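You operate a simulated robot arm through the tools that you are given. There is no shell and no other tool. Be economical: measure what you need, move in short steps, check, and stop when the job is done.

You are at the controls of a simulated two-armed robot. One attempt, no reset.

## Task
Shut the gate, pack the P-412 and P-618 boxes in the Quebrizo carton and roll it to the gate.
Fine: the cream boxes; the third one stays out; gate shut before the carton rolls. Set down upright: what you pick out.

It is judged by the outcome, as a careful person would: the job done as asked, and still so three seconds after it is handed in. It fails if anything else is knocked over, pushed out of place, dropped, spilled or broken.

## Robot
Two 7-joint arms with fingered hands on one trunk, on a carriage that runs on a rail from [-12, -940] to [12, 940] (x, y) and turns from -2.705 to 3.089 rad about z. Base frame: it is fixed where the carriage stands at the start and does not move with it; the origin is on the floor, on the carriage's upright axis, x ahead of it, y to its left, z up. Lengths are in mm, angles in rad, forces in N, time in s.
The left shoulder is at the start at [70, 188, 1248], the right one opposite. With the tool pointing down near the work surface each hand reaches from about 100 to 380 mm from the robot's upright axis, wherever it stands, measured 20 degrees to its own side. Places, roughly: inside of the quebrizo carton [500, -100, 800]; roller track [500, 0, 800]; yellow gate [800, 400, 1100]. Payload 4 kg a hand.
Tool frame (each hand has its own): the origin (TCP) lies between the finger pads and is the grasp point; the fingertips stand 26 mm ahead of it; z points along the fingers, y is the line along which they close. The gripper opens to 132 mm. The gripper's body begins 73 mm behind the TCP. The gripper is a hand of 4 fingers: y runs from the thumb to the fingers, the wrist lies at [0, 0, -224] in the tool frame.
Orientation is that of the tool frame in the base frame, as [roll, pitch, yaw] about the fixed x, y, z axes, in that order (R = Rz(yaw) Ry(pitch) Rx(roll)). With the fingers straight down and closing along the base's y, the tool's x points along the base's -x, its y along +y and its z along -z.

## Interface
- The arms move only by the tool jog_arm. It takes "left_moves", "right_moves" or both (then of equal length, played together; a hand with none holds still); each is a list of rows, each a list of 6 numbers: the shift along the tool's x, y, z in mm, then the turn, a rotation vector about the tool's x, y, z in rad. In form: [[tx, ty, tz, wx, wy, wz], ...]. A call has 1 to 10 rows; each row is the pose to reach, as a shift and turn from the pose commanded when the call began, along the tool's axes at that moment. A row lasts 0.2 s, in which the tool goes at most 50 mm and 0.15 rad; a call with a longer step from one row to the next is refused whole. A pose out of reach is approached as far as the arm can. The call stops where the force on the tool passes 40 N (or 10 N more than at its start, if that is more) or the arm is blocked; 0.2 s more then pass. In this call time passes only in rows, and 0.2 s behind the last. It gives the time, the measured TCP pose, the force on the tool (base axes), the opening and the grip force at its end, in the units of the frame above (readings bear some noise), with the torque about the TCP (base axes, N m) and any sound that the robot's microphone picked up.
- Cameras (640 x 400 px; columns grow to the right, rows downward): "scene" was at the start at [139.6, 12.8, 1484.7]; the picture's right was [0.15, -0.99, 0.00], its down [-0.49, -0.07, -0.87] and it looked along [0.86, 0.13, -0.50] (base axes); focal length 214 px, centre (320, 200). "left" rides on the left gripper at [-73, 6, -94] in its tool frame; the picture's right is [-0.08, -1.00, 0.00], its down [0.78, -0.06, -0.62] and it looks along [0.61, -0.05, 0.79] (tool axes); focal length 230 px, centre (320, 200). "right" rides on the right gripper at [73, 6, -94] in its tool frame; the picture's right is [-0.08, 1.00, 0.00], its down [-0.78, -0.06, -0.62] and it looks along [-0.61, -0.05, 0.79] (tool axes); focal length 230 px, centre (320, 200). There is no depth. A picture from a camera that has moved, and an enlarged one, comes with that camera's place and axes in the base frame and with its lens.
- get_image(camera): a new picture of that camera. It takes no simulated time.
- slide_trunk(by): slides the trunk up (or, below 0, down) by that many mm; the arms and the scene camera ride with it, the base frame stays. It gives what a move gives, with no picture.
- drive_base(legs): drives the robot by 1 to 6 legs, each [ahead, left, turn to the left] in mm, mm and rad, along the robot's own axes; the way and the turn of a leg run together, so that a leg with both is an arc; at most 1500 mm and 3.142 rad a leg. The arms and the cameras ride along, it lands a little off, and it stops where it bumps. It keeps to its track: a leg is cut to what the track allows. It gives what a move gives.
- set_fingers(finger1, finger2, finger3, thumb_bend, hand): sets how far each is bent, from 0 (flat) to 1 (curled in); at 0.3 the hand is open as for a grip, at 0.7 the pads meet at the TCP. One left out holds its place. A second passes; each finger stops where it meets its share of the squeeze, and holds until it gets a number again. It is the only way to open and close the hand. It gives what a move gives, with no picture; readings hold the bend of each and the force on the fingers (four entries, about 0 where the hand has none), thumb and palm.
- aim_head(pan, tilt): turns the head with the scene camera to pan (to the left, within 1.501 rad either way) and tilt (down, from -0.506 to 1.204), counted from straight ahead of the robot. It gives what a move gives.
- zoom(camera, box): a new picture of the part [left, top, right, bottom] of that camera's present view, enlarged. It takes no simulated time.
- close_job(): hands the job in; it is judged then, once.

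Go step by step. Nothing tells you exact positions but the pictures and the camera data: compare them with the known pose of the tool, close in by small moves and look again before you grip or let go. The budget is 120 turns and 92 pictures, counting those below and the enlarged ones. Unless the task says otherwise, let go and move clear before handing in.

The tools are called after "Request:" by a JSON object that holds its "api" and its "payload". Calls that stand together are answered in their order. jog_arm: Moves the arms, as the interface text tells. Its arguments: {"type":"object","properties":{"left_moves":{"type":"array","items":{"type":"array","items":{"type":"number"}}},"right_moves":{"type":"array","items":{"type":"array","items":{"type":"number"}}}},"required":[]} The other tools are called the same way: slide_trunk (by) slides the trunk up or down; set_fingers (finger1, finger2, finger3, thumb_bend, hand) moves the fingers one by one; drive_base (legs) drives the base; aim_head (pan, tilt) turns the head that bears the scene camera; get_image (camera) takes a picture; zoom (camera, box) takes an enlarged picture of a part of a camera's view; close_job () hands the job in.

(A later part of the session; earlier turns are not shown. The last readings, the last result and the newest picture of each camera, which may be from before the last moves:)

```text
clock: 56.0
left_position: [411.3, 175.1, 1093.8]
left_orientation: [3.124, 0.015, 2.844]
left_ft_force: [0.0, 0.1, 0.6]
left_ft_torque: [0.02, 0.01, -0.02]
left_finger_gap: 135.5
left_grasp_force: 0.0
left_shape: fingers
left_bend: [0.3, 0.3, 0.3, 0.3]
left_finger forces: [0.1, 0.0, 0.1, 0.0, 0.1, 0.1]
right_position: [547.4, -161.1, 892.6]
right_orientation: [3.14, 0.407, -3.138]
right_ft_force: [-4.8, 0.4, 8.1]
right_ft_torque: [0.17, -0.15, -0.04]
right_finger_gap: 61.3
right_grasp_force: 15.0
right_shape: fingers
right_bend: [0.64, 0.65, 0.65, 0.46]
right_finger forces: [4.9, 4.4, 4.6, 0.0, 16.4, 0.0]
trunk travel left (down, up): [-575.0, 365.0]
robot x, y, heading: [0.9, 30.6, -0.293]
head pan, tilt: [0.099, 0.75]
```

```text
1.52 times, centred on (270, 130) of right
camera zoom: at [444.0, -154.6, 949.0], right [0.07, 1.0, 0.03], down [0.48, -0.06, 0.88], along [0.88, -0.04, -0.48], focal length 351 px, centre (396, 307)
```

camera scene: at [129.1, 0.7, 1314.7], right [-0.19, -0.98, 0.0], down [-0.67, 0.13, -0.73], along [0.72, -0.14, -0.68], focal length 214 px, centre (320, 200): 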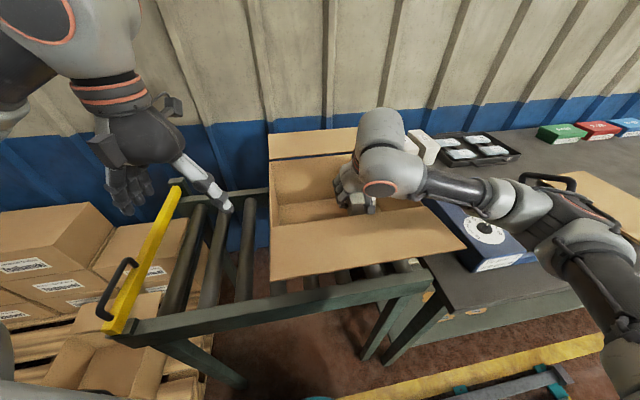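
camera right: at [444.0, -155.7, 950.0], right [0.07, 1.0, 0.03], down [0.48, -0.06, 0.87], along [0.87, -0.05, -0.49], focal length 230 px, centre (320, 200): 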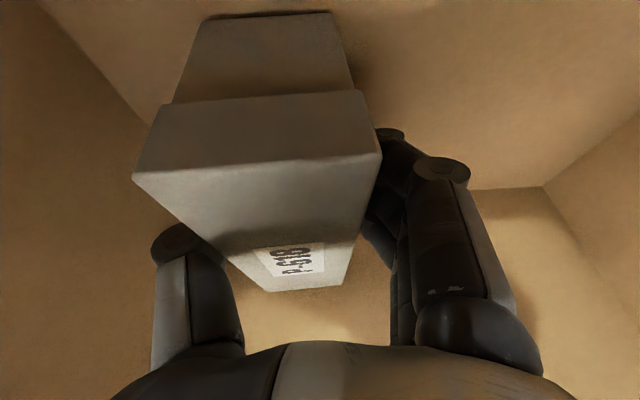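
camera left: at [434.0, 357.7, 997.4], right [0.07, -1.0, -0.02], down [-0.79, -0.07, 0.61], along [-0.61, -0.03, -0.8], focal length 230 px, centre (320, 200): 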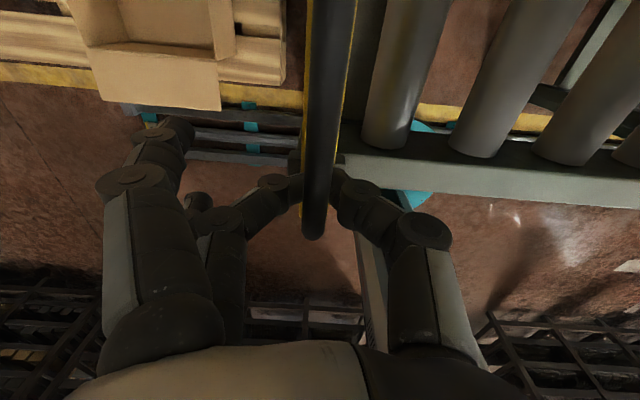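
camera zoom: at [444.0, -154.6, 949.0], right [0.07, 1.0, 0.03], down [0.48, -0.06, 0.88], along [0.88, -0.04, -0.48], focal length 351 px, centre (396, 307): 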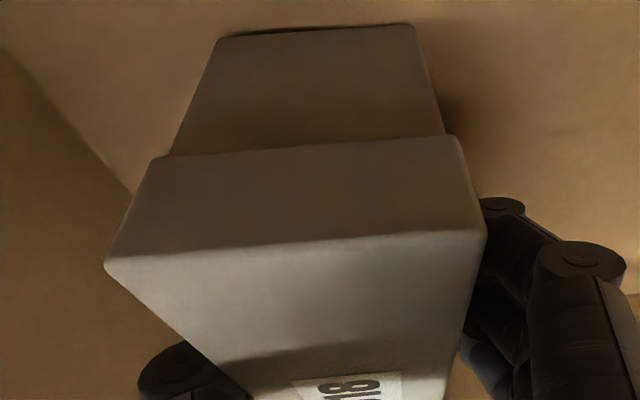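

The bottom edge is on the floor. Opening fingers and thumb.

Request:
{"api": "set_fingers", "payload": {"hand": "right", "finger1": 0.4, "finger2": 0.4, "finger3": 0.4, "thumb_bend": 0.38}}

Request:
{"api": "get_image", "payload": {"camera": "right"}}

```text
clock: 57.0
left_position: [412.8, 174.1, 1090.5]
left_orientation: [3.125, 0.014, 2.843]
left_ft_force: [-0.7, -0.2, 0.5]
left_ft_torque: [-0.02, -0.04, -0.03]
left_finger_gap: 135.8
left_grasp_force: 0.0
left_shape: fingers
left_bend: [0.3, 0.3, 0.3, 0.3]
left_finger forces: [0.0, 0.0, 0.0, 0.1, 0.1, 0.1]
right_position: [547.6, -161.0, 884.2]
right_orientation: [3.14, 0.396, -3.139]
right_ft_force: [-0.4, 0.2, -0.3]
right_ft_torque: [-0.02, -0.02, 0.02]
right_finger_gap: 106.6
right_grasp_force: 0.1
right_shape: fingers
right_bend: [0.4, 0.4, 0.4, 0.38]
right_finger forces: [0.0, 0.1, 0.1, 0.0, 0.0, 0.1]
trunk travel left (down, up): [-575.0, 365.0]
robot x, y, heading: [-2.4, 32.3, -0.296]
head pan, tilt: [0.099, 0.75]
```

```text
31 pictures are left
camera right: at [444.2, -155.8, 942.5], right [0.07, 1.0, 0.03], down [0.49, -0.06, 0.87], along [0.87, -0.05, -0.49], focal length 230 px, centre (320, 200)
```

right: 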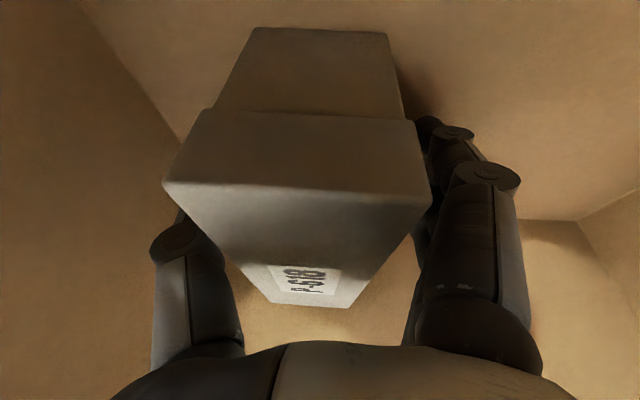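

P-618 stands upright in the carton. Raising straight out.

Request:
{"api": "jog_arm", "payload": {"right_moves": [[-9.6, 0, -18, 0, 0, 0], [-23, 0, -54, 0, 0, 0], [-38, 0, -91, 0, 0, 0], [-54, 0, -129, 0, 0, 0], [-71, 0, -170, 0, 0, 0], [-88, 0, -211, 0, 0, 0], [-104, 0, -249, 0, 0, 0]]}}

Request:
{"api": "get_image", "payload": {"camera": "scene"}}

```text
clock: 58.6
left_position: [415.3, 172.4, 1091.2]
left_orientation: [3.123, 0.012, 2.843]
left_ft_force: [0.0, 0.3, 0.1]
left_ft_torque: [0.0, 0.0, 0.01]
left_finger_gap: 135.8
left_grasp_force: 0.1
left_shape: fingers
left_bend: [0.3, 0.3, 0.3, 0.3]
left_finger forces: [0.1, 0.1, 0.0, 0.0, 0.0, 0.0]
right_position: [550.8, -163.3, 1157.6]
right_orientation: [3.138, 0.398, -3.14]
right_ft_force: [0.4, 0.1, -0.1]
right_ft_torque: [0.02, -0.01, 0.02]
right_finger_gap: 106.9
right_grasp_force: 0.0
right_shape: fingers
right_bend: [0.4, 0.4, 0.4, 0.38]
right_finger forces: [0.1, 0.0, 0.0, 0.1, 0.0, 0.0]
trunk travel left (down, up): [-575.0, 365.0]
robot x, y, heading: [-3.6, 33.7, -0.295]
head pan, tilt: [0.099, 0.75]
```

```text
30 pictures are left
camera scene: at [129.0, 1.2, 1314.5], right [-0.19, -0.98, 0.0], down [-0.67, 0.13, -0.73], along [0.72, -0.14, -0.68], focal length 214 px, centre (320, 200)
```

scene: 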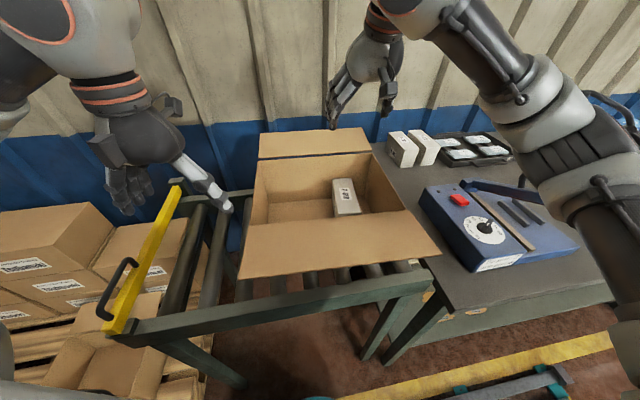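

P-618 is in. The carton rolled a few cm toward the gate, which is harmless. Now turning back left and driving right for P-412.

Request:
{"api": "drive_base", "payload": {"legs": [[0, 0, 0.9], [-286, -418, 0]]}}

Request:
{"api": "set_fingers", "payload": {"hand": "right", "finger1": 0.48, "finger2": 0.48, "finger3": 0.48, "thumb_bend": 0.4}}

```text
clock: 64.0
left_position: [131.3, -58.5, 1091.1]
left_orientation: [3.122, 0.01, -2.514]
left_ft_force: [0.4, 0.4, 0.0]
left_ft_torque: [0.02, 0.01, -0.01]
left_finger_gap: 135.7
left_grasp_force: 0.0
left_shape: fingers
left_bend: [0.3, 0.3, 0.3, 0.3]
left_finger forces: [0.1, 0.1, 0.0, 0.1, 0.1, 0.0]
right_position: [480.7, -152.4, 1156.2]
right_orientation: [3.139, 0.396, -2.215]
right_ft_force: [-0.1, 0.4, -0.3]
right_ft_torque: [0.03, -0.01, -0.02]
right_finger_gap: 107.0
right_grasp_force: 0.1
right_shape: fingers
right_bend: [0.4, 0.4, 0.4, 0.38]
right_finger forces: [0.0, 0.0, 0.0, 0.0, 0.0, 0.0]
trunk travel left (down, up): [-575.0, 365.0]
robot x, y, heading: [-3.9, -479.4, 0.635]
head pan, tilt: [0.099, 0.75]
```

```text
clock: 65.0
left_position: [132.9, -59.0, 1089.9]
left_orientation: [3.123, 0.007, -2.511]
left_ft_force: [0.2, -1.0, -0.9]
left_ft_torque: [0.0, 0.02, 0.01]
left_finger_gap: 135.9
left_grasp_force: 0.0
left_shape: fingers
left_bend: [0.3, 0.3, 0.3, 0.3]
left_finger forces: [0.0, 0.1, 0.0, 0.1, 0.0, 0.0]
right_position: [480.5, -152.8, 1156.1]
right_orientation: [3.139, 0.398, -2.213]
right_ft_force: [-0.9, 0.7, 0.0]
right_ft_torque: [0.02, -0.03, 0.02]
right_finger_gap: 91.3
right_grasp_force: 0.1
right_shape: fingers
right_bend: [0.48, 0.48, 0.48, 0.4]
right_finger forces: [0.0, 0.2, 0.0, 0.0, 0.0, 0.1]
trunk travel left (down, up): [-575.0, 365.0]
robot x, y, heading: [-7.1, -478.0, 0.635]
head pan, tilt: [0.099, 0.75]
```

Now swinging the right hand out over the boxes with yaw matched to P-412.

Request:
{"api": "jog_arm", "payload": {"right_moves": [[14.6, -42.3, -0.2, 0.0319, 0, 0.076], [29.3, -84.7, -0.4, 0.0639, 0, 0.152], [43.9, -127, -0.5, 0.0958, 0, 0.228], [58.6, -169.3, -0.7, 0.1278, 0, 0.304], [73.2, -211.7, -0.9, 0.1597, 0, 0.38], [87.9, -254, -1.1, 0.1917, 0, 0.456], [102.5, -296.3, -1.3, 0.2236, 0, 0.532], [117.2, -338.7, -1.5, 0.2555, 0, 0.608], [131.8, -381, -1.6, 0.2875, 0, 0.684], [146.5, -423.3, -1.8, 0.3194, 0, 0.76]]}}

Request:
{"api": "get_image", "payload": {"camera": "right"}}

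```text
clock: 67.2
left_position: [130.3, -59.4, 1090.5]
left_orientation: [3.123, 0.009, -2.514]
left_ft_force: [-0.1, 0.6, 0.6]
left_ft_torque: [0.05, 0.01, 0.03]
left_finger_gap: 135.6
left_grasp_force: 0.1
left_shape: fingers
left_bend: [0.3, 0.3, 0.3, 0.3]
left_finger forces: [0.1, 0.0, 0.1, 0.1, 0.0, 0.1]
right_position: [738.6, -517.2, 1099.4]
right_orientation: [3.139, 0.395, -3.035]
right_ft_force: [-0.2, -1.2, 0.2]
right_ft_torque: [0.0, -0.01, 0.0]
right_finger_gap: 91.2
right_grasp_force: 0.1
right_shape: fingers
right_bend: [0.48, 0.48, 0.48, 0.4]
right_finger forces: [0.0, 0.0, 0.0, 0.0, 0.0, 0.0]
trunk travel left (down, up): [-575.0, 365.0]
robot x, y, heading: [-4.5, -474.5, 0.635]
head pan, tilt: [0.099, 0.75]
```

```text
29 pictures are left
camera right: at [636.0, -521.5, 1156.9], right [-0.03, 1.0, 0.03], down [0.49, -0.01, 0.87], along [0.87, 0.05, -0.49], focal length 230 px, centre (320, 200)
```

right: 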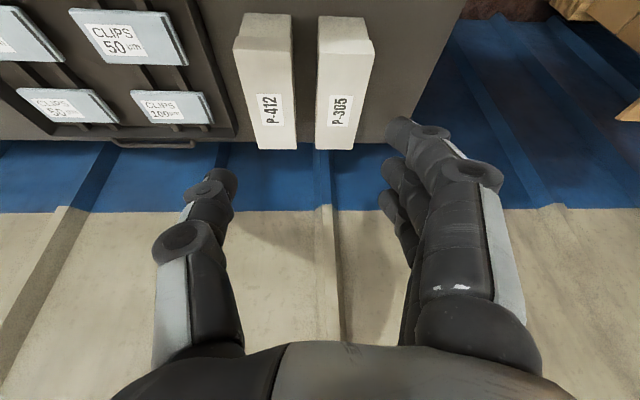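

Request:
{"api": "zoom", "payload": {"camera": "right", "box": [200, 0, 400, 160]}}

```text
2.50 times, centred on (300, 80) of right
camera zoom: at [636.0, -521.5, 1156.9], right [-0.03, 1.0, 0.03], down [0.49, -0.01, 0.87], along [0.87, 0.05, -0.49], focal length 575 px, centre (370, 500)
```

zoom: 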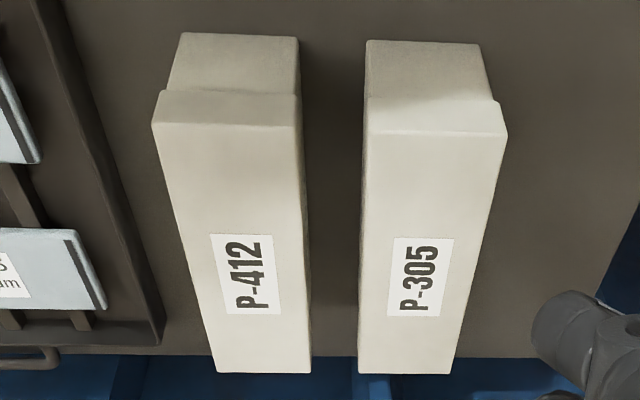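

P-412 spans y -540…-602 with its gap to P-305 only ~29 mm, too tight for three fingers. With P-618 gone, I can straddle P-305 (thumb in the gap, fingers on its free side) and nudge P-412 about 12 mm outward with the thumb first.

Request:
{"api": "set_fingers", "payload": {"hand": "right", "finger1": 0.35, "finger2": 0.35, "finger3": 0.35, "thumb_bend": 0.44}}

Request:
{"api": "jog_arm", "payload": {"right_moves": [[-8.6, 8.6, 33.8, 0.008, 0, 0.0196], [-17.1, 17.1, 67.6, 0.016, 0, 0.039], [-25.7, 25.7, 101.4, 0.0245, 0, 0.0587], [-34.2, 34.2, 135.2, 0.0326, 0, 0.078], [-42.8, 42.8, 169, 0.0408, 0, 0.0978]]}}

Request:
{"api": "get_image", "payload": {"camera": "right"}}

```text
clock: 68.2
left_position: [131.1, -58.3, 1091.7]
left_orientation: [3.123, 0.01, -2.513]
left_ft_force: [0.3, 0.9, -0.3]
left_ft_torque: [-0.01, 0.01, 0.02]
left_finger_gap: 136.1
left_grasp_force: 0.1
left_shape: fingers
left_bend: [0.3, 0.3, 0.3, 0.3]
left_finger forces: [0.1, 0.0, 0.0, 0.0, 0.0, 0.1]
right_position: [738.4, -515.1, 1099.0]
right_orientation: [3.14, 0.395, -3.038]
right_ft_force: [-0.2, -0.1, 0.6]
right_ft_torque: [-0.02, -0.03, 0.03]
right_finger_gap: 105.2
right_grasp_force: 0.1
right_shape: fingers
right_bend: [0.35, 0.35, 0.35, 0.44]
right_finger forces: [0.1, 0.1, 0.0, 0.0, 0.1, 0.1]
trunk travel left (down, up): [-575.0, 365.0]
robot x, y, heading: [-5.2, -473.8, 0.632]
head pan, tilt: [0.099, 0.75]
```

```text
clock: 69.4
left_position: [131.9, -58.5, 1091.1]
left_orientation: [3.123, 0.009, -2.513]
left_ft_force: [0.5, 0.8, 0.9]
left_ft_torque: [-0.01, 0.02, -0.03]
left_finger_gap: 135.7
left_grasp_force: 0.1
left_shape: fingers
left_bend: [0.3, 0.3, 0.3, 0.3]
left_finger forces: [0.0, 0.0, 0.1, 0.0, 0.0, 0.0]
right_position: [839.9, -459.9, 958.8]
right_orientation: [3.14, 0.395, 3.14]
right_ft_force: [0.3, 0.0, 0.4]
right_ft_torque: [0.01, 0.01, 0.03]
right_finger_gap: 105.5
right_grasp_force: 0.0
right_shape: fingers
right_bend: [0.35, 0.35, 0.35, 0.44]
right_finger forces: [0.1, 0.0, 0.1, 0.0, 0.1, 0.0]
trunk travel left (down, up): [-575.0, 365.0]
robot x, y, heading: [-8.1, -473.4, 0.637]
head pan, tilt: [0.099, 0.75]
```

```text
27 pictures are left
camera right: at [737.2, -453.5, 1016.2], right [0.07, 1.0, 0.03], down [0.49, -0.06, 0.87], along [0.87, -0.05, -0.49], focal length 230 px, centre (320, 200)
```

right: 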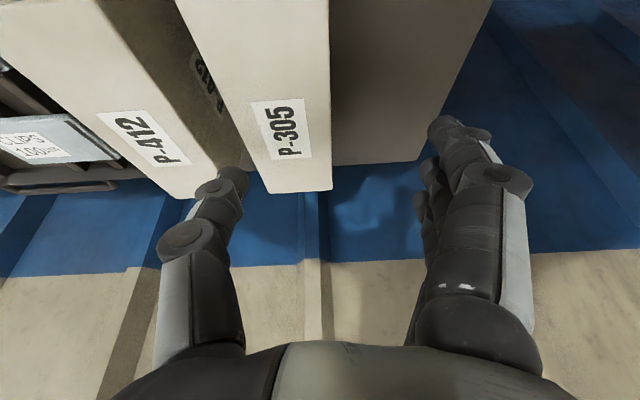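

Thumb is above the gap. I shift 5 mm toward P-412 and start descending carefully.

Request:
{"api": "jog_arm", "payload": {"right_moves": [[0, -5, 0, 0, 0, 0], [10.8, -5, 25.8, 0, 0, 0], [20.8, -5, 49.8, 0, 0, 0]]}}

Request:
{"api": "get_image", "payload": {"camera": "right"}}

```text
clock: 70.2
left_position: [131.4, -58.0, 1091.4]
left_orientation: [3.123, 0.009, -2.515]
left_ft_force: [0.7, 0.7, 0.0]
left_ft_torque: [-0.02, 0.01, -0.04]
left_finger_gap: 135.7
left_grasp_force: 0.0
left_shape: fingers
left_bend: [0.3, 0.3, 0.3, 0.3]
left_finger forces: [0.1, 0.1, 0.0, 0.0, 0.0, 0.0]
right_position: [837.4, -466.1, 905.4]
right_orientation: [3.138, 0.395, 3.141]
right_ft_force: [-1.0, -2.7, 1.3]
right_ft_torque: [-0.06, -0.03, 0.04]
right_finger_gap: 106.9
right_grasp_force: 1.0
right_shape: fingers
right_bend: [0.35, 0.35, 0.35, 0.44]
right_finger forces: [0.1, 0.0, 0.0, 0.1, 2.2, 0.0]
trunk travel left (down, up): [-575.0, 365.0]
robot x, y, heading: [-6.8, -473.0, 0.631]
head pan, tilt: [0.099, 0.75]
```

```text
26 pictures are left
camera right: at [735.0, -459.9, 962.3], right [0.07, 1.0, 0.03], down [0.49, -0.06, 0.87], along [0.87, -0.05, -0.49], focal length 230 px, centre (320, 200)
```

right: 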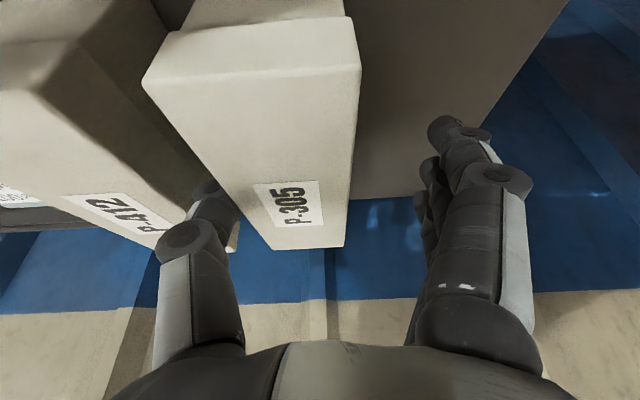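

The thumb is touching the P-305 side (2 N). I'll back off 4 mm toward P-412.

Request:
{"api": "jog_arm", "payload": {"right_moves": [[0, -4, 0, 0, 0, 0]]}}

Request:
{"api": "zoom", "payload": {"camera": "right", "box": [60, 0, 420, 260]}}

```text
clock: 70.6
left_position: [132.3, -58.7, 1091.1]
left_orientation: [3.122, 0.009, -2.514]
left_ft_force: [-1.0, -0.6, -0.4]
left_ft_torque: [0.0, 0.01, 0.01]
left_finger_gap: 135.6
left_grasp_force: 0.0
left_shape: fingers
left_bend: [0.3, 0.3, 0.3, 0.3]
left_finger forces: [0.0, 0.0, 0.1, 0.1, 0.1, 0.0]
right_position: [838.0, -467.9, 904.4]
right_orientation: [3.139, 0.395, 3.14]
right_ft_force: [0.0, -0.4, -0.5]
right_ft_torque: [-0.01, 0.03, 0.01]
right_finger_gap: 105.5
right_grasp_force: 0.1
right_shape: fingers
right_bend: [0.35, 0.35, 0.35, 0.44]
right_finger forces: [0.0, 0.0, 0.0, 0.0, 0.0, 0.0]
trunk travel left (down, up): [-575.0, 365.0]
robot x, y, heading: [-4.5, -472.5, 0.634]
head pan, tilt: [0.099, 0.75]
```

```text
1.54 times, centred on (240, 130) of right
camera zoom: at [735.5, -462.7, 961.9], right [0.07, 1.0, 0.03], down [0.49, -0.06, 0.87], along [0.87, -0.05, -0.49], focal length 354 px, centre (443, 308)
```

zoom: 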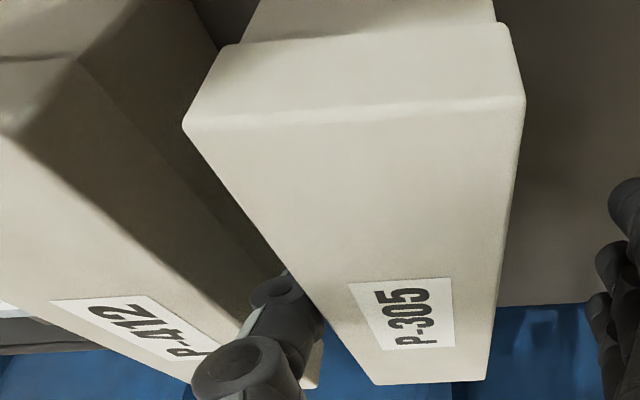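

Contact cleared. Going slightly deeper, then nudging P-412 outward by thumb.

Request:
{"api": "jog_arm", "payload": {"right_moves": [[0, -3, 0, 0, 0, 0], [4.6, -3, 11.1, 0, 0, 0], [4.6, -8, 11.1, 0, 0, 0], [4.6, -13, 11.1, 0, 0, 0], [4.6, -17, 11.1, 0, 0, 0]]}}

Request:
{"api": "zoom", "payload": {"camera": "right", "box": [0, 0, 420, 260]}}

```text
clock: 71.8
left_position: [131.4, -58.4, 1090.8]
left_orientation: [3.123, 0.009, -2.513]
left_ft_force: [0.4, 0.8, 0.1]
left_ft_torque: [0.01, -0.02, 0.0]
left_finger_gap: 135.8
left_grasp_force: 0.1
left_shape: fingers
left_bend: [0.3, 0.3, 0.3, 0.3]
left_finger forces: [0.0, 0.0, 0.0, 0.1, 0.1, 0.1]
right_position: [839.5, -486.7, 892.6]
right_orientation: [3.14, 0.395, -3.141]
right_ft_force: [0.3, 2.0, 1.0]
right_ft_torque: [-0.05, 0.0, 0.0]
right_finger_gap: 103.4
right_grasp_force: 1.7
right_shape: fingers
right_bend: [0.35, 0.35, 0.35, 0.45]
right_finger forces: [0.0, 0.0, 0.0, 0.0, 2.7, 0.1]
trunk travel left (down, up): [-575.0, 365.0]
robot x, y, heading: [-9.7, -476.7, 0.629]
head pan, tilt: [0.099, 0.75]
```

```text
1.52 times, centred on (210, 130) of right
camera zoom: at [735.7, -480.6, 951.0], right [0.07, 1.0, 0.03], down [0.49, -0.06, 0.87], along [0.87, -0.05, -0.49], focal length 351 px, centre (488, 307)
```

zoom: 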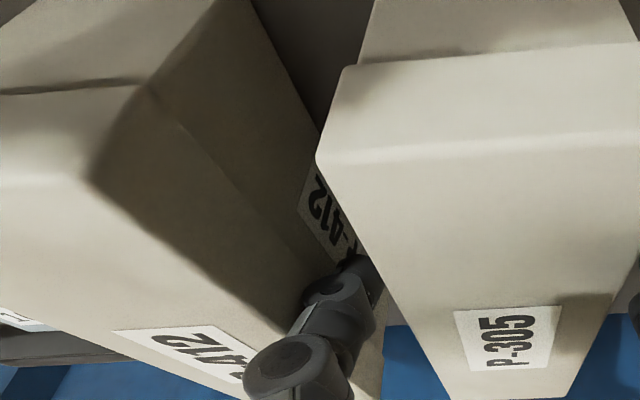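

P-412 has slid ~15 mm outward, with P-305 untouched. Backing the thumb off, lifting out and looking.

Request:
{"api": "jog_arm", "payload": {"right_moves": [[0, 9, 0, 0, 0, 0], [-15.4, 9, -36.9, 0, 0, 0], [-30.8, 9, -73.8, 0, 0, 0], [-46, 9, -110, 0, 0, 0]]}}

Request:
{"api": "zoom", "payload": {"camera": "right", "box": [0, 0, 400, 250]}}

```text
clock: 72.8
left_position: [130.8, -58.2, 1090.4]
left_orientation: [3.125, 0.008, -2.512]
left_ft_force: [-0.9, -0.2, 0.7]
left_ft_torque: [-0.01, -0.01, 0.0]
left_finger_gap: 135.9
left_grasp_force: 0.1
left_shape: fingers
left_bend: [0.3, 0.3, 0.3, 0.3]
left_finger forces: [0.1, 0.0, 0.0, 0.1, 0.0, 0.0]
right_position: [837.4, -476.6, 1013.8]
right_orientation: [3.141, 0.395, 3.14]
right_ft_force: [-0.8, 0.4, 0.0]
right_ft_torque: [-0.04, -0.04, -0.01]
right_finger_gap: 104.8
right_grasp_force: 0.0
right_shape: fingers
right_bend: [0.35, 0.35, 0.35, 0.44]
right_finger forces: [0.0, 0.0, 0.0, 0.0, 0.1, 0.0]
trunk travel left (down, up): [-575.0, 365.0]
robot x, y, heading: [-7.1, -475.8, 0.636]
head pan, tilt: [0.099, 0.75]
```

```text
1.60 times, centred on (200, 125) of right
camera zoom: at [735.1, -471.0, 1071.8], right [0.07, 1.0, 0.03], down [0.49, -0.06, 0.87], along [0.87, -0.05, -0.49], focal length 368 px, centre (512, 320)
```

zoom: 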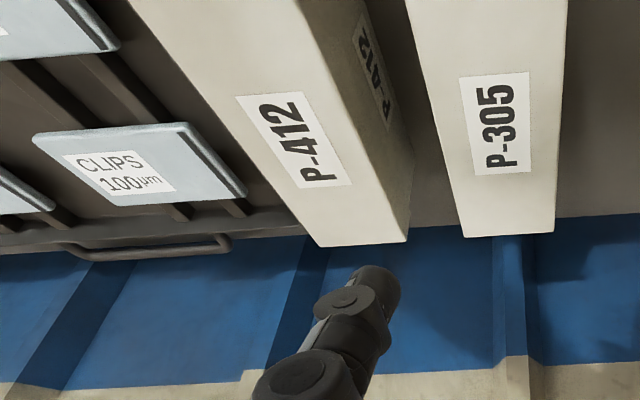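

Gap is now ~41 mm (P-412 at y -552…-614, P-305 unmoved). Shifting over P-412 with fingers shaped straight.

Request:
{"api": "jog_arm", "payload": {"right_moves": [[0, -40, 0, 0, 0, 0], [0, -80, 0, 0, 0, 0], [0, -110.5, 0, 0, 0, 0]]}}

Request:
{"api": "set_fingers", "payload": {"hand": "right", "finger1": 0.48, "finger2": 0.48, "finger3": 0.48, "thumb_bend": 0.42}}

Request:
{"api": "jog_arm", "payload": {"right_moves": [[11.5, 0, 27.7, 0, 0, 0], [23.1, 0, 55.4, 0, 0, 0]]}}

Request:
{"api": "get_image", "payload": {"camera": "right"}}

```text
clock: 73.6
left_position: [131.9, -60.4, 1091.2]
left_orientation: [3.123, 0.008, -2.512]
left_ft_force: [-0.1, -0.1, -0.4]
left_ft_torque: [0.03, 0.01, 0.0]
left_finger_gap: 135.8
left_grasp_force: 0.1
left_shape: fingers
left_bend: [0.3, 0.3, 0.3, 0.3]
left_finger forces: [0.0, 0.0, 0.1, 0.0, 0.0, 0.0]
right_position: [838.9, -589.0, 1012.6]
right_orientation: [3.137, 0.395, 3.141]
right_ft_force: [-0.8, -0.5, -0.4]
right_ft_torque: [0.0, 0.02, 0.02]
right_finger_gap: 104.9
right_grasp_force: 0.0
right_shape: fingers
right_bend: [0.35, 0.35, 0.35, 0.44]
right_finger forces: [0.0, 0.0, 0.0, 0.0, 0.0, 0.0]
trunk travel left (down, up): [-575.0, 365.0]
robot x, y, heading: [-5.6, -474.0, 0.636]
head pan, tilt: [0.099, 0.75]
```

```text
clock: 74.6
left_position: [131.4, -59.5, 1090.6]
left_orientation: [3.123, 0.008, -2.513]
left_ft_force: [-0.4, -0.1, 0.1]
left_ft_torque: [0.01, -0.01, 0.02]
left_finger_gap: 135.8
left_grasp_force: 0.0
left_shape: fingers
left_bend: [0.3, 0.3, 0.3, 0.3]
left_finger forces: [0.1, 0.0, 0.1, 0.1, 0.0, 0.0]
right_position: [838.5, -590.0, 1012.7]
right_orientation: [3.139, 0.393, -3.141]
right_ft_force: [0.4, 0.2, -0.5]
right_ft_torque: [0.01, 0.01, -0.02]
right_finger_gap: 87.2
right_grasp_force: 0.1
right_shape: fingers
right_bend: [0.48, 0.48, 0.48, 0.42]
right_finger forces: [0.0, 0.0, 0.0, 0.0, 0.1, 0.1]
trunk travel left (down, up): [-575.0, 365.0]
robot x, y, heading: [-5.9, -474.2, 0.632]
head pan, tilt: [0.099, 0.75]
```

```text
clock: 75.2
left_position: [131.3, -59.5, 1091.4]
left_orientation: [3.122, 0.009, -2.512]
left_ft_force: [-0.3, -0.1, 0.0]
left_ft_torque: [0.01, 0.0, 0.0]
left_finger_gap: 136.0
left_grasp_force: 0.1
left_shape: fingers
left_bend: [0.3, 0.3, 0.3, 0.3]
left_finger forces: [0.1, 0.0, 0.1, 0.1, 0.0, 0.0]
right_position: [840.2, -587.6, 952.1]
right_orientation: [3.138, 0.393, 3.139]
right_ft_force: [-0.3, -0.8, -0.2]
right_ft_torque: [-0.01, -0.01, -0.01]
right_finger_gap: 87.2
right_grasp_force: 0.0
right_shape: fingers
right_bend: [0.48, 0.48, 0.48, 0.42]
right_finger forces: [0.1, 0.0, 0.0, 0.0, 0.1, 0.0]
trunk travel left (down, up): [-575.0, 365.0]
robot x, y, heading: [-9.8, -473.9, 0.633]
head pan, tilt: [0.099, 0.75]
```

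```text
22 pictures are left
camera right: at [737.1, -582.4, 1010.2], right [0.07, 1.0, 0.03], down [0.49, -0.06, 0.87], along [0.87, -0.05, -0.49], focal length 230 px, centre (320, 200)
```

right: 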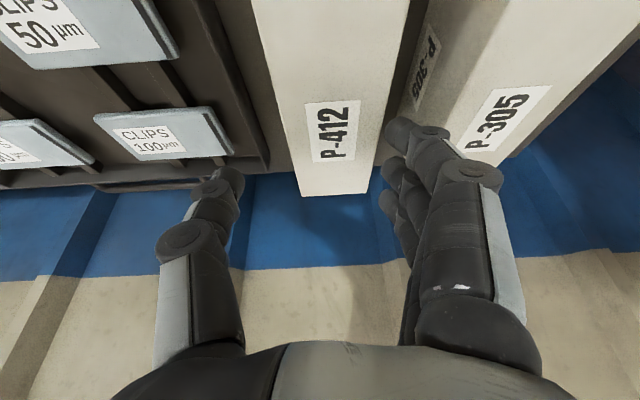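

Fingers project to y -550…-514, fitting the -552…-511 gap. Descending to z≈888.

Request:
{"api": "jog_arm", "payload": {"right_moves": [[7.7, 0, 18.5, 0, 0, 0], [13.5, 0, 32.3, 0, 0, 0], [19.2, 0, 46.2, 0, 0, 0], [24.6, 0, 59.1, 0, 0, 0]]}}

Request:
{"api": "get_image", "payload": {"camera": "right"}}

```text
clock: 76.2
left_position: [130.5, -59.0, 1090.5]
left_orientation: [3.125, 0.007, -2.512]
left_ft_force: [-0.3, 0.3, 0.3]
left_ft_torque: [-0.02, -0.02, 0.01]
left_finger_gap: 135.9
left_grasp_force: 0.0
left_shape: fingers
left_bend: [0.3, 0.3, 0.3, 0.3]
left_finger forces: [0.0, 0.0, 0.0, 0.1, 0.0, 0.0]
right_position: [839.0, -589.5, 888.9]
right_orientation: [3.139, 0.394, -3.141]
right_ft_force: [0.4, 3.1, 1.3]
right_ft_torque: [0.1, -0.02, 0.04]
right_finger_gap: 88.2
right_grasp_force: 2.0
right_shape: fingers
right_bend: [0.47, 0.47, 0.47, 0.42]
right_finger forces: [0.8, 0.5, 1.0, 0.0, 0.0, 0.0]
trunk travel left (down, up): [-575.0, 365.0]
robot x, y, heading: [-3.3, -475.1, 0.635]
head pan, tilt: [0.099, 0.75]
```

```text
21 pictures are left
camera right: at [736.7, -582.4, 946.3], right [0.07, 1.0, 0.03], down [0.49, -0.06, 0.87], along [0.87, -0.05, -0.49], focal length 230 px, centre (320, 200)
```

right: 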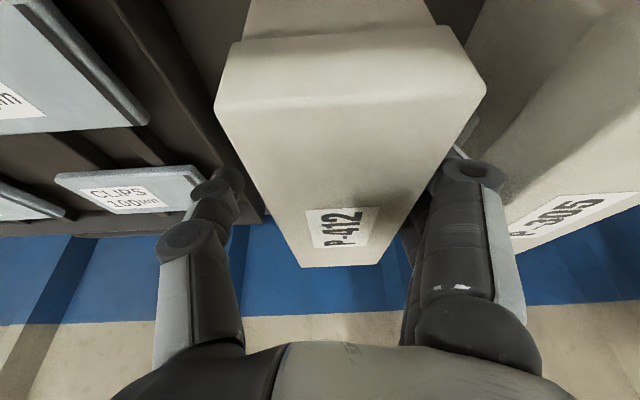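

Fingers lightly touch P-412 only. Closing the thumb from the tray side.

Request:
{"api": "set_fingers", "payload": {"hand": "right", "finger1": 0.5, "finger2": 0.5, "finger3": 0.5, "thumb_bend": 0.72}}

Request:
{"api": "get_image", "payload": {"camera": "right"}}

```text
clock: 77.2
left_position: [131.1, -58.7, 1091.3]
left_orientation: [3.122, 0.008, -2.513]
left_ft_force: [0.0, 0.0, 0.2]
left_ft_torque: [0.01, 0.01, 0.02]
left_finger_gap: 135.5
left_grasp_force: 0.2
left_shape: fingers
left_bend: [0.3, 0.3, 0.3, 0.3]
left_finger forces: [0.0, 0.0, 0.0, 0.0, 0.0, 0.1]
right_position: [839.0, -589.0, 888.5]
right_orientation: [3.14, 0.394, 3.141]
right_ft_force: [-0.2, -1.0, 0.6]
right_ft_torque: [-0.02, -0.01, -0.03]
right_finger_gap: 59.2
right_grasp_force: 11.9
right_shape: fingers
right_bend: [0.47, 0.47, 0.46, 0.65]
right_finger forces: [4.2, 3.3, 3.2, 0.0, 12.3, 0.1]
trunk travel left (down, up): [-575.0, 365.0]
robot x, y, heading: [-4.9, -472.4, 0.635]
head pan, tilt: [0.099, 0.75]
```

```text
20 pictures are left
camera right: at [737.0, -582.7, 945.9], right [0.07, 1.0, 0.03], down [0.49, -0.06, 0.87], along [0.87, -0.05, -0.49], focal length 230 px, centre (320, 200)
```

right: 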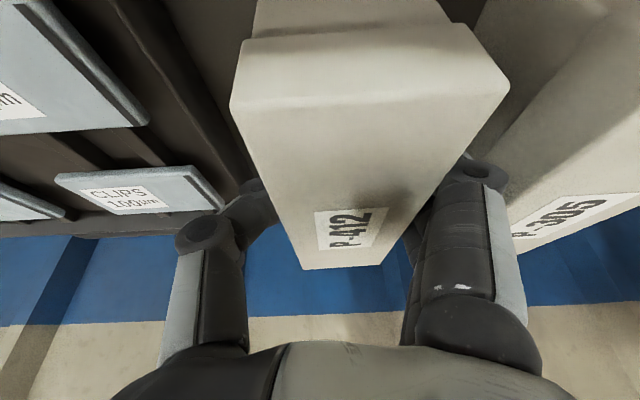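

Gripped at 59–60 mm, 12 N. Test lift.

Request:
{"api": "jog_arm", "payload": {"right_moves": [[-3.9, 0, -9.2, 0, 0, 0], [-9.7, 0, -23, 0, 0, 0], [-15.6, 0, -36.8, 0, 0, 0]]}}

Request:
{"api": "get_image", "payload": {"camera": "right"}}

```text
clock: 78.0
left_position: [131.9, -59.0, 1089.8]
left_orientation: [3.122, 0.008, -2.51]
left_ft_force: [0.4, -0.5, 0.1]
left_ft_torque: [0.02, 0.04, 0.0]
left_finger_gap: 135.7
left_grasp_force: 0.0
left_shape: fingers
left_bend: [0.3, 0.3, 0.3, 0.3]
left_finger forces: [0.0, 0.1, 0.1, 0.0, 0.1, 0.0]
right_position: [838.8, -588.3, 927.4]
right_orientation: [3.139, 0.393, 3.14]
right_ft_force: [-0.7, 0.0, -5.7]
right_ft_torque: [-0.06, 0.02, 0.01]
right_finger_gap: 59.5
right_grasp_force: 11.9
right_shape: fingers
right_bend: [0.47, 0.47, 0.46, 0.65]
right_finger forces: [4.6, 3.6, 3.6, 0.0, 11.8, 0.0]
trunk travel left (down, up): [-575.0, 365.0]
robot x, y, heading: [-5.9, -473.1, 0.63]
head pan, tilt: [0.099, 0.75]
```

```text
19 pictures are left
camera right: at [736.9, -582.3, 985.2], right [0.07, 1.0, 0.03], down [0.49, -0.06, 0.87], along [0.87, -0.05, -0.49], focal length 230 px, centre (320, 200)
```

right: 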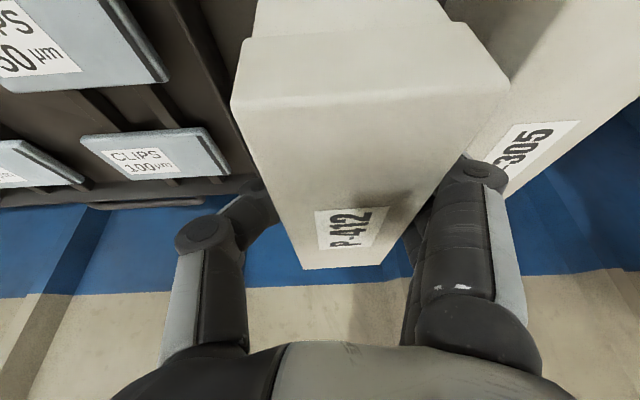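

P-412 lifted securely (≈0.6 kg) and P-305 stands. Raising high and pulling back.

Request:
{"api": "jog_arm", "payload": {"right_moves": [[-17.7, 0, -42.4, 0, 0, 0], [-35.4, 0, -84.8, 0, 0, 0], [-53.1, 0, -127.2, 0, 0, 0], [-70.8, 0, -169.6, 0, 0, 0], [-88.5, 0, -212, 0, 0, 0], [-44.2, 0, -230.5, 0, 0, 0], [0.1, 0, -249, 0, 0, 0], [44.4, 0, -267.4, 0, 0, 0], [88.7, 0, -285.9, 0, 0, 0], [133, 0, -304.4, 0, 0, 0]]}}

Request:
{"api": "drive_base", "payload": {"legs": [[322, 470, 0], [0, 0, -0.93]]}}

Request:
{"api": "get_image", "payload": {"camera": "scene"}}

```text
clock: 80.2
left_position: [131.4, -59.2, 1091.0]
left_orientation: [3.123, 0.011, -2.514]
left_ft_force: [0.4, 0.5, -0.1]
left_ft_torque: [0.0, -0.02, 0.03]
left_finger_gap: 136.0
left_grasp_force: 0.0
left_shape: fingers
left_bend: [0.3, 0.3, 0.3, 0.3]
left_finger forces: [0.0, 0.0, 0.0, 0.1, 0.0, 0.0]
right_position: [596.4, -587.3, 1158.1]
right_orientation: [3.139, 0.394, -3.14]
right_ft_force: [-0.4, -0.4, -5.3]
right_ft_torque: [-0.04, -0.01, -0.01]
right_finger_gap: 59.0
right_grasp_force: 11.5
right_shape: fingers
right_bend: [0.47, 0.46, 0.46, 0.65]
right_finger forces: [4.5, 3.8, 3.6, 0.0, 11.5, 0.0]
trunk travel left (down, up): [-575.0, 365.0]
robot x, y, heading: [-7.2, -476.8, 0.636]
head pan, tilt: [0.099, 0.75]
```

```text
clock: 85.8
left_position: [417.8, 236.3, 1090.4]
left_orientation: [3.124, 0.009, 2.851]
left_ft_force: [0.7, -0.7, 0.5]
left_ft_torque: [-0.01, -0.02, -0.01]
left_finger_gap: 135.9
left_grasp_force: 0.0
left_shape: fingers
left_bend: [0.3, 0.3, 0.3, 0.3]
left_finger forces: [0.1, 0.0, 0.0, 0.0, 0.0, 0.1]
right_position: [279.5, -455.7, 1157.0]
right_orientation: [3.139, 0.394, 2.222]
right_ft_force: [0.4, 0.4, -5.5]
right_ft_torque: [-0.02, 0.11, 0.02]
right_finger_gap: 59.1
right_grasp_force: 12.1
right_shape: fingers
right_bend: [0.47, 0.46, 0.46, 0.65]
right_finger forces: [4.4, 3.8, 3.8, 0.0, 11.7, 0.0]
trunk travel left (down, up): [-575.0, 365.0]
robot x, y, heading: [0.6, 93.4, -0.283]
head pan, tilt: [0.099, 0.75]
```

```text
18 pictures are left
camera scene: at [130.9, 62.7, 1314.5], right [-0.19, -0.98, 0.0], down [-0.67, 0.13, -0.73], along [0.72, -0.14, -0.68], focal length 214 px, centre (320, 200)
```

scene: 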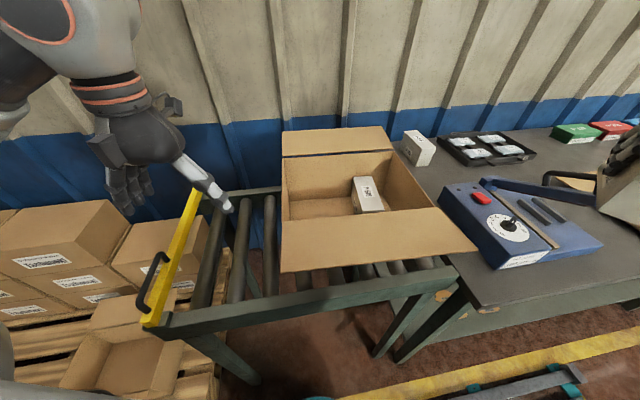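

The carton spans y ≈ -260…66, with P-618 at about y -110…-200 inside. P-412 goes at TCP y≈-22, x≈550. Swinging it over.

Request:
{"api": "jog_arm", "payload": {"right_moves": [[15.2, 43.4, -6.3, -0.0321, 0, -0.0772], [30.3, 86.9, -12.6, -0.0642, 0, -0.1545], [45.5, 130.4, -18.9, -0.0963, 0, -0.2317], [60.7, 173.8, -25.2, -0.1284, 0, -0.3089], [75.8, 217.3, -31.5, -0.1605, 0, -0.3861], [91, 260.7, -37.9, -0.1927, 0, -0.4634], [106.1, 304.2, -44.2, -0.2248, 0, -0.5406], [121.3, 347.6, -50.5, -0.2569, 0, -0.6178], [136.5, 391.1, -56.8, -0.289, 0, -0.695], [151.6, 434.5, -63.1, -0.3211, 0, -0.7723]]}}

Request:
{"api": "get_image", "payload": {"camera": "scene"}}

```text
clock: 88.0
left_position: [418.7, 238.7, 1090.2]
left_orientation: [3.126, 0.007, 2.85]
left_ft_force: [0.5, 1.2, 0.2]
left_ft_torque: [-0.03, 0.06, -0.01]
left_finger_gap: 135.9
left_grasp_force: 0.0
left_shape: fingers
left_bend: [0.3, 0.3, 0.3, 0.3]
left_finger forces: [0.0, 0.0, 0.0, 0.0, 0.0, 0.0]
right_position: [527.1, -57.3, 1158.6]
right_orientation: [-3.141, 0.394, 3.059]
right_ft_force: [0.3, -0.3, -6.8]
right_ft_torque: [-0.12, 0.06, -0.02]
right_finger_gap: 59.0
right_grasp_force: 11.3
right_shape: fingers
right_bend: [0.46, 0.46, 0.46, 0.66]
right_finger forces: [4.6, 3.8, 3.8, 0.0, 11.8, 0.0]
trunk travel left (down, up): [-575.0, 365.0]
robot x, y, heading: [-0.5, 91.8, -0.285]
head pan, tilt: [0.099, 0.75]
```

```text
17 pictures are left
camera scene: at [132.3, 65.4, 1314.3], right [-0.19, -0.98, 0.0], down [-0.67, 0.13, -0.73], along [0.72, -0.14, -0.68], focal length 214 px, centre (320, 200)
```

scene: 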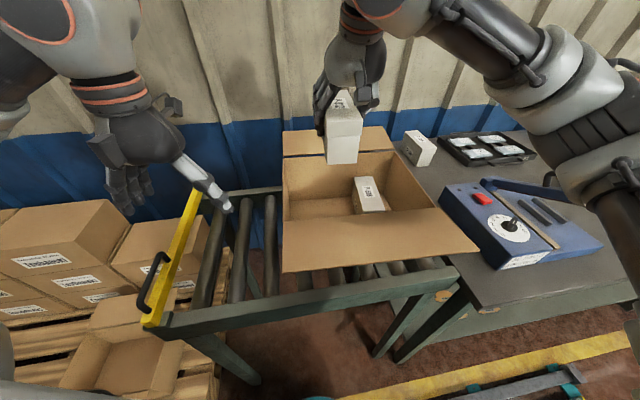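

Final alignment, then lowering into the carton left of P-618.

Request:
{"api": "jog_arm", "payload": {"right_moves": [[-18.5, 36.8, 7.7, -0.031, 0, -0.075], [-18.5, 36.8, 7.7, -0.031, 0, -0.075], [-1.2, 36.8, 49.3, -0.031, 0, -0.075], [16.1, 36.8, 90.9, -0.031, 0, -0.075], [33.4, 36.8, 132.5, -0.031, 0, -0.075]]}}

Request:
{"api": "get_image", "payload": {"camera": "right"}}

Request:
{"api": "get_image", "payload": {"camera": "scene"}}

```text
clock: 89.2
left_position: [417.7, 235.7, 1090.2]
left_orientation: [3.123, 0.007, 2.85]
left_ft_force: [-0.1, 1.0, -0.3]
left_ft_torque: [-0.02, 0.02, -0.01]
left_finger_gap: 135.9
left_grasp_force: 0.0
left_shape: fingers
left_bend: [0.3, 0.3, 0.3, 0.3]
left_finger forces: [0.0, 0.0, 0.1, 0.0, 0.1, 0.1]
right_position: [547.7, -25.0, 1023.1]
right_orientation: [3.139, 0.398, 3.139]
right_ft_force: [-0.8, 0.1, -6.1]
right_ft_torque: [-0.08, 0.01, 0.0]
right_finger_gap: 59.1
right_grasp_force: 11.6
right_shape: fingers
right_bend: [0.46, 0.46, 0.46, 0.66]
right_finger forces: [4.3, 3.8, 3.8, 0.0, 11.9, 0.0]
trunk travel left (down, up): [-575.0, 365.0]
robot x, y, heading: [-1.5, 92.7, -0.289]
head pan, tilt: [0.099, 0.75]
```

```text
16 pictures are left
camera right: at [444.9, -19.3, 1080.2], right [0.07, 1.0, 0.03], down [0.49, -0.06, 0.87], along [0.87, -0.05, -0.49], focal length 230 px, centre (320, 200)
```

right: 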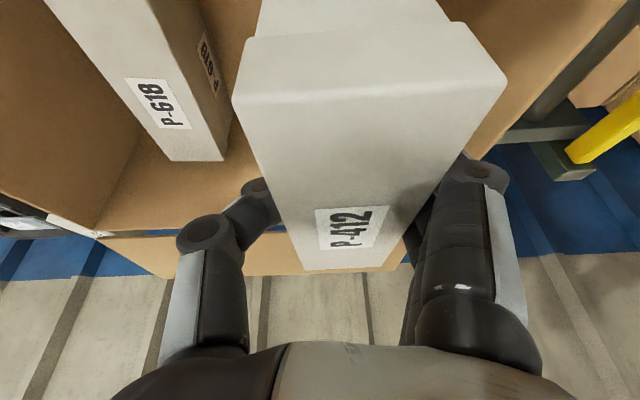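

```text
15 pictures are left
camera scene: at [131.7, 62.3, 1314.5], right [-0.19, -0.98, 0.0], down [-0.67, 0.13, -0.73], along [0.72, -0.14, -0.68], focal length 214 px, centre (320, 200)
```

scene: 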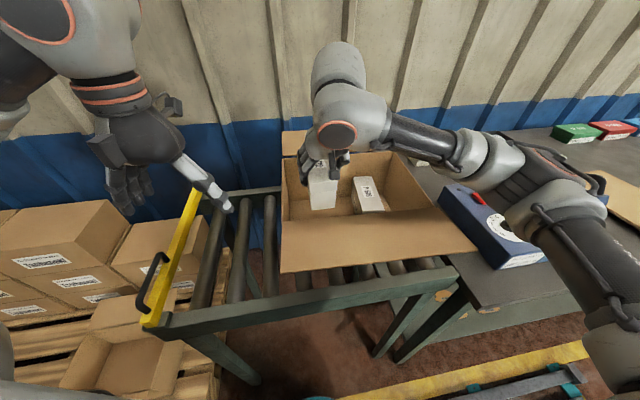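

Clear on both sides. Lowering further to near the floor.

Request:
{"api": "jog_arm", "payload": {"right_moves": [[9, 0, 30, 0, 0, 0], [22, 0, 61, 0, 0, 0], [34, 0, 89, 0, 0, 0], [38.5, 0, 99.6, 0, 0, 0]]}}

Request:
{"api": "jog_arm", "payload": {"right_moves": [[1.5, 0, 3.7, 0, 0, 0], [3.1, 0, 7.4, 0, 0, 0]]}}

```text
clock: 90.2
left_position: [416.1, 237.3, 1091.4]
left_orientation: [3.124, 0.009, 2.851]
left_ft_force: [-0.3, 0.1, -0.4]
left_ft_torque: [0.01, -0.04, 0.0]
left_finger_gap: 135.9
left_grasp_force: 0.2
left_shape: fingers
left_bend: [0.3, 0.3, 0.3, 0.3]
left_finger forces: [0.0, 0.0, 0.0, 0.0, 0.0, 0.0]
right_position: [551.3, -25.7, 916.2]
right_orientation: [3.14, 0.399, 3.139]
right_ft_force: [1.3, 0.2, -5.7]
right_ft_torque: [-0.11, 0.09, -0.1]
right_finger_gap: 59.1
right_grasp_force: 11.8
right_shape: fingers
right_bend: [0.46, 0.46, 0.46, 0.66]
right_finger forces: [4.4, 3.8, 3.8, 0.0, 12.0, 0.0]
trunk travel left (down, up): [-575.0, 365.0]
robot x, y, heading: [2.4, 92.6, -0.286]
head pan, tilt: [0.099, 0.75]
```

```text
clock: 90.8
left_position: [413.0, 239.5, 1092.3]
left_orientation: [3.125, 0.013, 2.851]
left_ft_force: [0.3, -0.4, -0.1]
left_ft_torque: [0.01, -0.06, 0.01]
left_finger_gap: 135.9
left_grasp_force: 0.0
left_shape: fingers
left_bend: [0.3, 0.3, 0.3, 0.3]
left_finger forces: [0.0, 0.1, 0.0, 0.1, 0.1, 0.0]
right_position: [550.3, -24.8, 912.8]
right_orientation: [-3.139, 0.404, 3.14]
right_ft_force: [-1.5, -2.5, -0.1]
right_ft_torque: [0.02, 0.0, 0.06]
right_finger_gap: 58.9
right_grasp_force: 12.0
right_shape: fingers
right_bend: [0.46, 0.46, 0.46, 0.66]
right_finger forces: [3.8, 3.2, 3.2, 0.0, 13.2, 0.0]
trunk travel left (down, up): [-575.0, 365.0]
robot x, y, heading: [-3.6, 90.5, -0.286]
head pan, tilt: [0.099, 0.75]
```

Contact: the weight is now carried by the floor. A tad more, then look and release.

Request:
{"api": "jog_arm", "payload": {"right_moves": [[1.5, 0, 3.7, 0, 0, 0]]}}

Request:
{"api": "get_image", "payload": {"camera": "right"}}

```text
clock: 91.2
left_position: [411.5, 239.9, 1093.2]
left_orientation: [3.124, 0.015, 2.85]
left_ft_force: [-0.1, -0.5, -0.8]
left_ft_torque: [-0.02, 0.01, 0.0]
left_finger_gap: 135.7
left_grasp_force: 0.1
left_shape: fingers
left_bend: [0.3, 0.3, 0.3, 0.3]
left_finger forces: [0.0, 0.0, 0.1, 0.0, 0.0, 0.0]
right_position: [546.9, -24.0, 911.5]
right_orientation: [-3.138, 0.408, 3.139]
right_ft_force: [-3.4, -4.6, 6.7]
right_ft_torque: [0.1, 0.03, 0.12]
right_finger_gap: 58.8
right_grasp_force: 11.9
right_shape: fingers
right_bend: [0.46, 0.46, 0.46, 0.66]
right_finger forces: [3.1, 3.1, 2.8, 0.0, 14.7, 0.0]
trunk travel left (down, up): [-575.0, 365.0]
robot x, y, heading: [1.1, 92.9, -0.288]
head pan, tilt: [0.099, 0.75]
```

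```text
14 pictures are left
camera right: at [444.0, -16.8, 967.6], right [0.07, 1.0, 0.03], down [0.48, -0.06, 0.88], along [0.88, -0.05, -0.48], focal length 230 px, centre (320, 200)
```

right: 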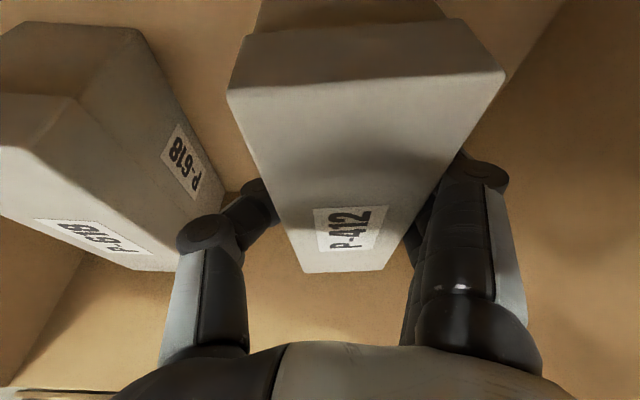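

P-412 is on the floor with space from P-618. Releasing gently.

Request:
{"api": "set_fingers", "payload": {"hand": "right", "thumb_bend": 0.48, "finger1": 0.42, "finger2": 0.42, "finger3": 0.42}}

Request:
{"api": "get_image", "payload": {"camera": "right"}}

```text
clock: 92.2
left_position: [411.9, 239.5, 1092.9]
left_orientation: [3.123, 0.014, 2.85]
left_ft_force: [0.7, 0.2, 0.3]
left_ft_torque: [-0.02, -0.03, 0.01]
left_finger_gap: 135.8
left_grasp_force: 0.0
left_shape: fingers
left_bend: [0.3, 0.3, 0.3, 0.3]
left_finger forces: [0.0, 0.0, 0.0, 0.1, 0.0, 0.1]
right_position: [546.0, -23.9, 909.2]
right_orientation: [-3.141, 0.403, 3.141]
right_ft_force: [0.0, 0.5, -0.5]
right_ft_torque: [-0.03, 0.02, 0.01]
right_finger_gap: 87.2
right_grasp_force: 0.2
right_shape: fingers
right_bend: [0.42, 0.42, 0.42, 0.48]
right_finger forces: [0.3, 0.1, 0.0, 0.0, 0.1, 0.1]
trunk travel left (down, up): [-575.0, 365.0]
robot x, y, heading: [4.6, 92.4, -0.291]
head pan, tilt: [0.099, 0.75]
```

```text
13 pictures are left
camera right: at [444.3, -17.4, 965.7], right [0.07, 1.0, 0.03], down [0.48, -0.06, 0.88], along [0.87, -0.05, -0.48], focal length 230 px, centre (320, 200)
```

right: 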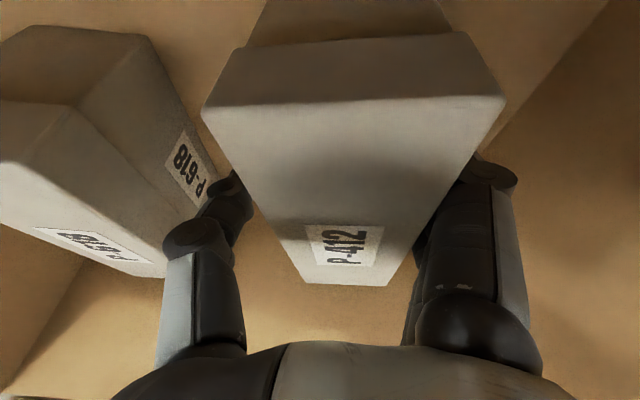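

Released. Small shift off the box, then straight up.

Request:
{"api": "jog_arm", "payload": {"right_moves": [[0, 5, 0, 0, 0, 0], [-9.8, 5, -22, 0, 0, 0], [-25, 5, -58, 0, 0, 0], [-43, 5, -99, 0, 0, 0], [-60, 5, -140, 0, 0, 0], [-78, 5, -182, 0, 0, 0], [-96, 5, -224, 0, 0, 0], [-106, 5, -249, 0, 0, 0]]}}

Request:
{"api": "get_image", "payload": {"camera": "scene"}}

```text
clock: 94.0
left_position: [416.1, 237.1, 1091.2]
left_orientation: [3.122, 0.008, 2.85]
left_ft_force: [-0.1, 0.5, 0.6]
left_ft_torque: [-0.02, 0.02, -0.03]
left_finger_gap: 136.0
left_grasp_force: 0.0
left_shape: fingers
left_bend: [0.3, 0.3, 0.3, 0.3]
left_finger forces: [0.0, 0.0, 0.0, 0.0, 0.1, 0.0]
right_position: [552.4, -21.5, 1174.2]
right_orientation: [-3.141, 0.397, 3.139]
right_ft_force: [0.0, 0.2, -0.2]
right_ft_torque: [-0.02, -0.02, -0.04]
right_finger_gap: 86.9
right_grasp_force: 0.1
right_shape: fingers
right_bend: [0.42, 0.42, 0.42, 0.48]
right_finger forces: [0.0, 0.1, 0.1, 0.0, 0.0, 0.0]
trunk travel left (down, up): [-575.0, 365.0]
robot x, y, heading: [2.1, 95.5, -0.284]
head pan, tilt: [0.099, 0.75]
```

```text
12 pictures are left
camera scene: at [129.8, 63.4, 1314.5], right [-0.19, -0.98, 0.0], down [-0.67, 0.13, -0.73], along [0.72, -0.14, -0.68], focal length 214 px, centre (320, 200)
```

scene: 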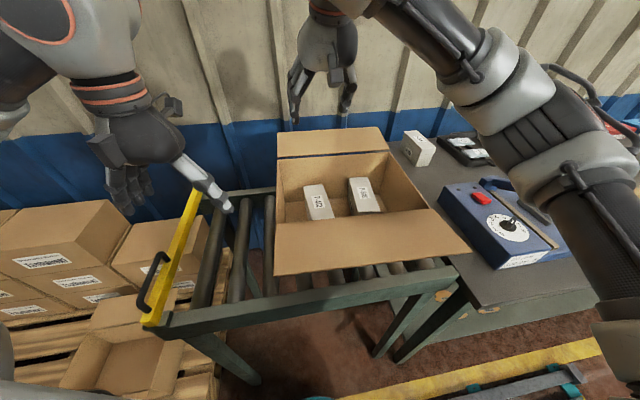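

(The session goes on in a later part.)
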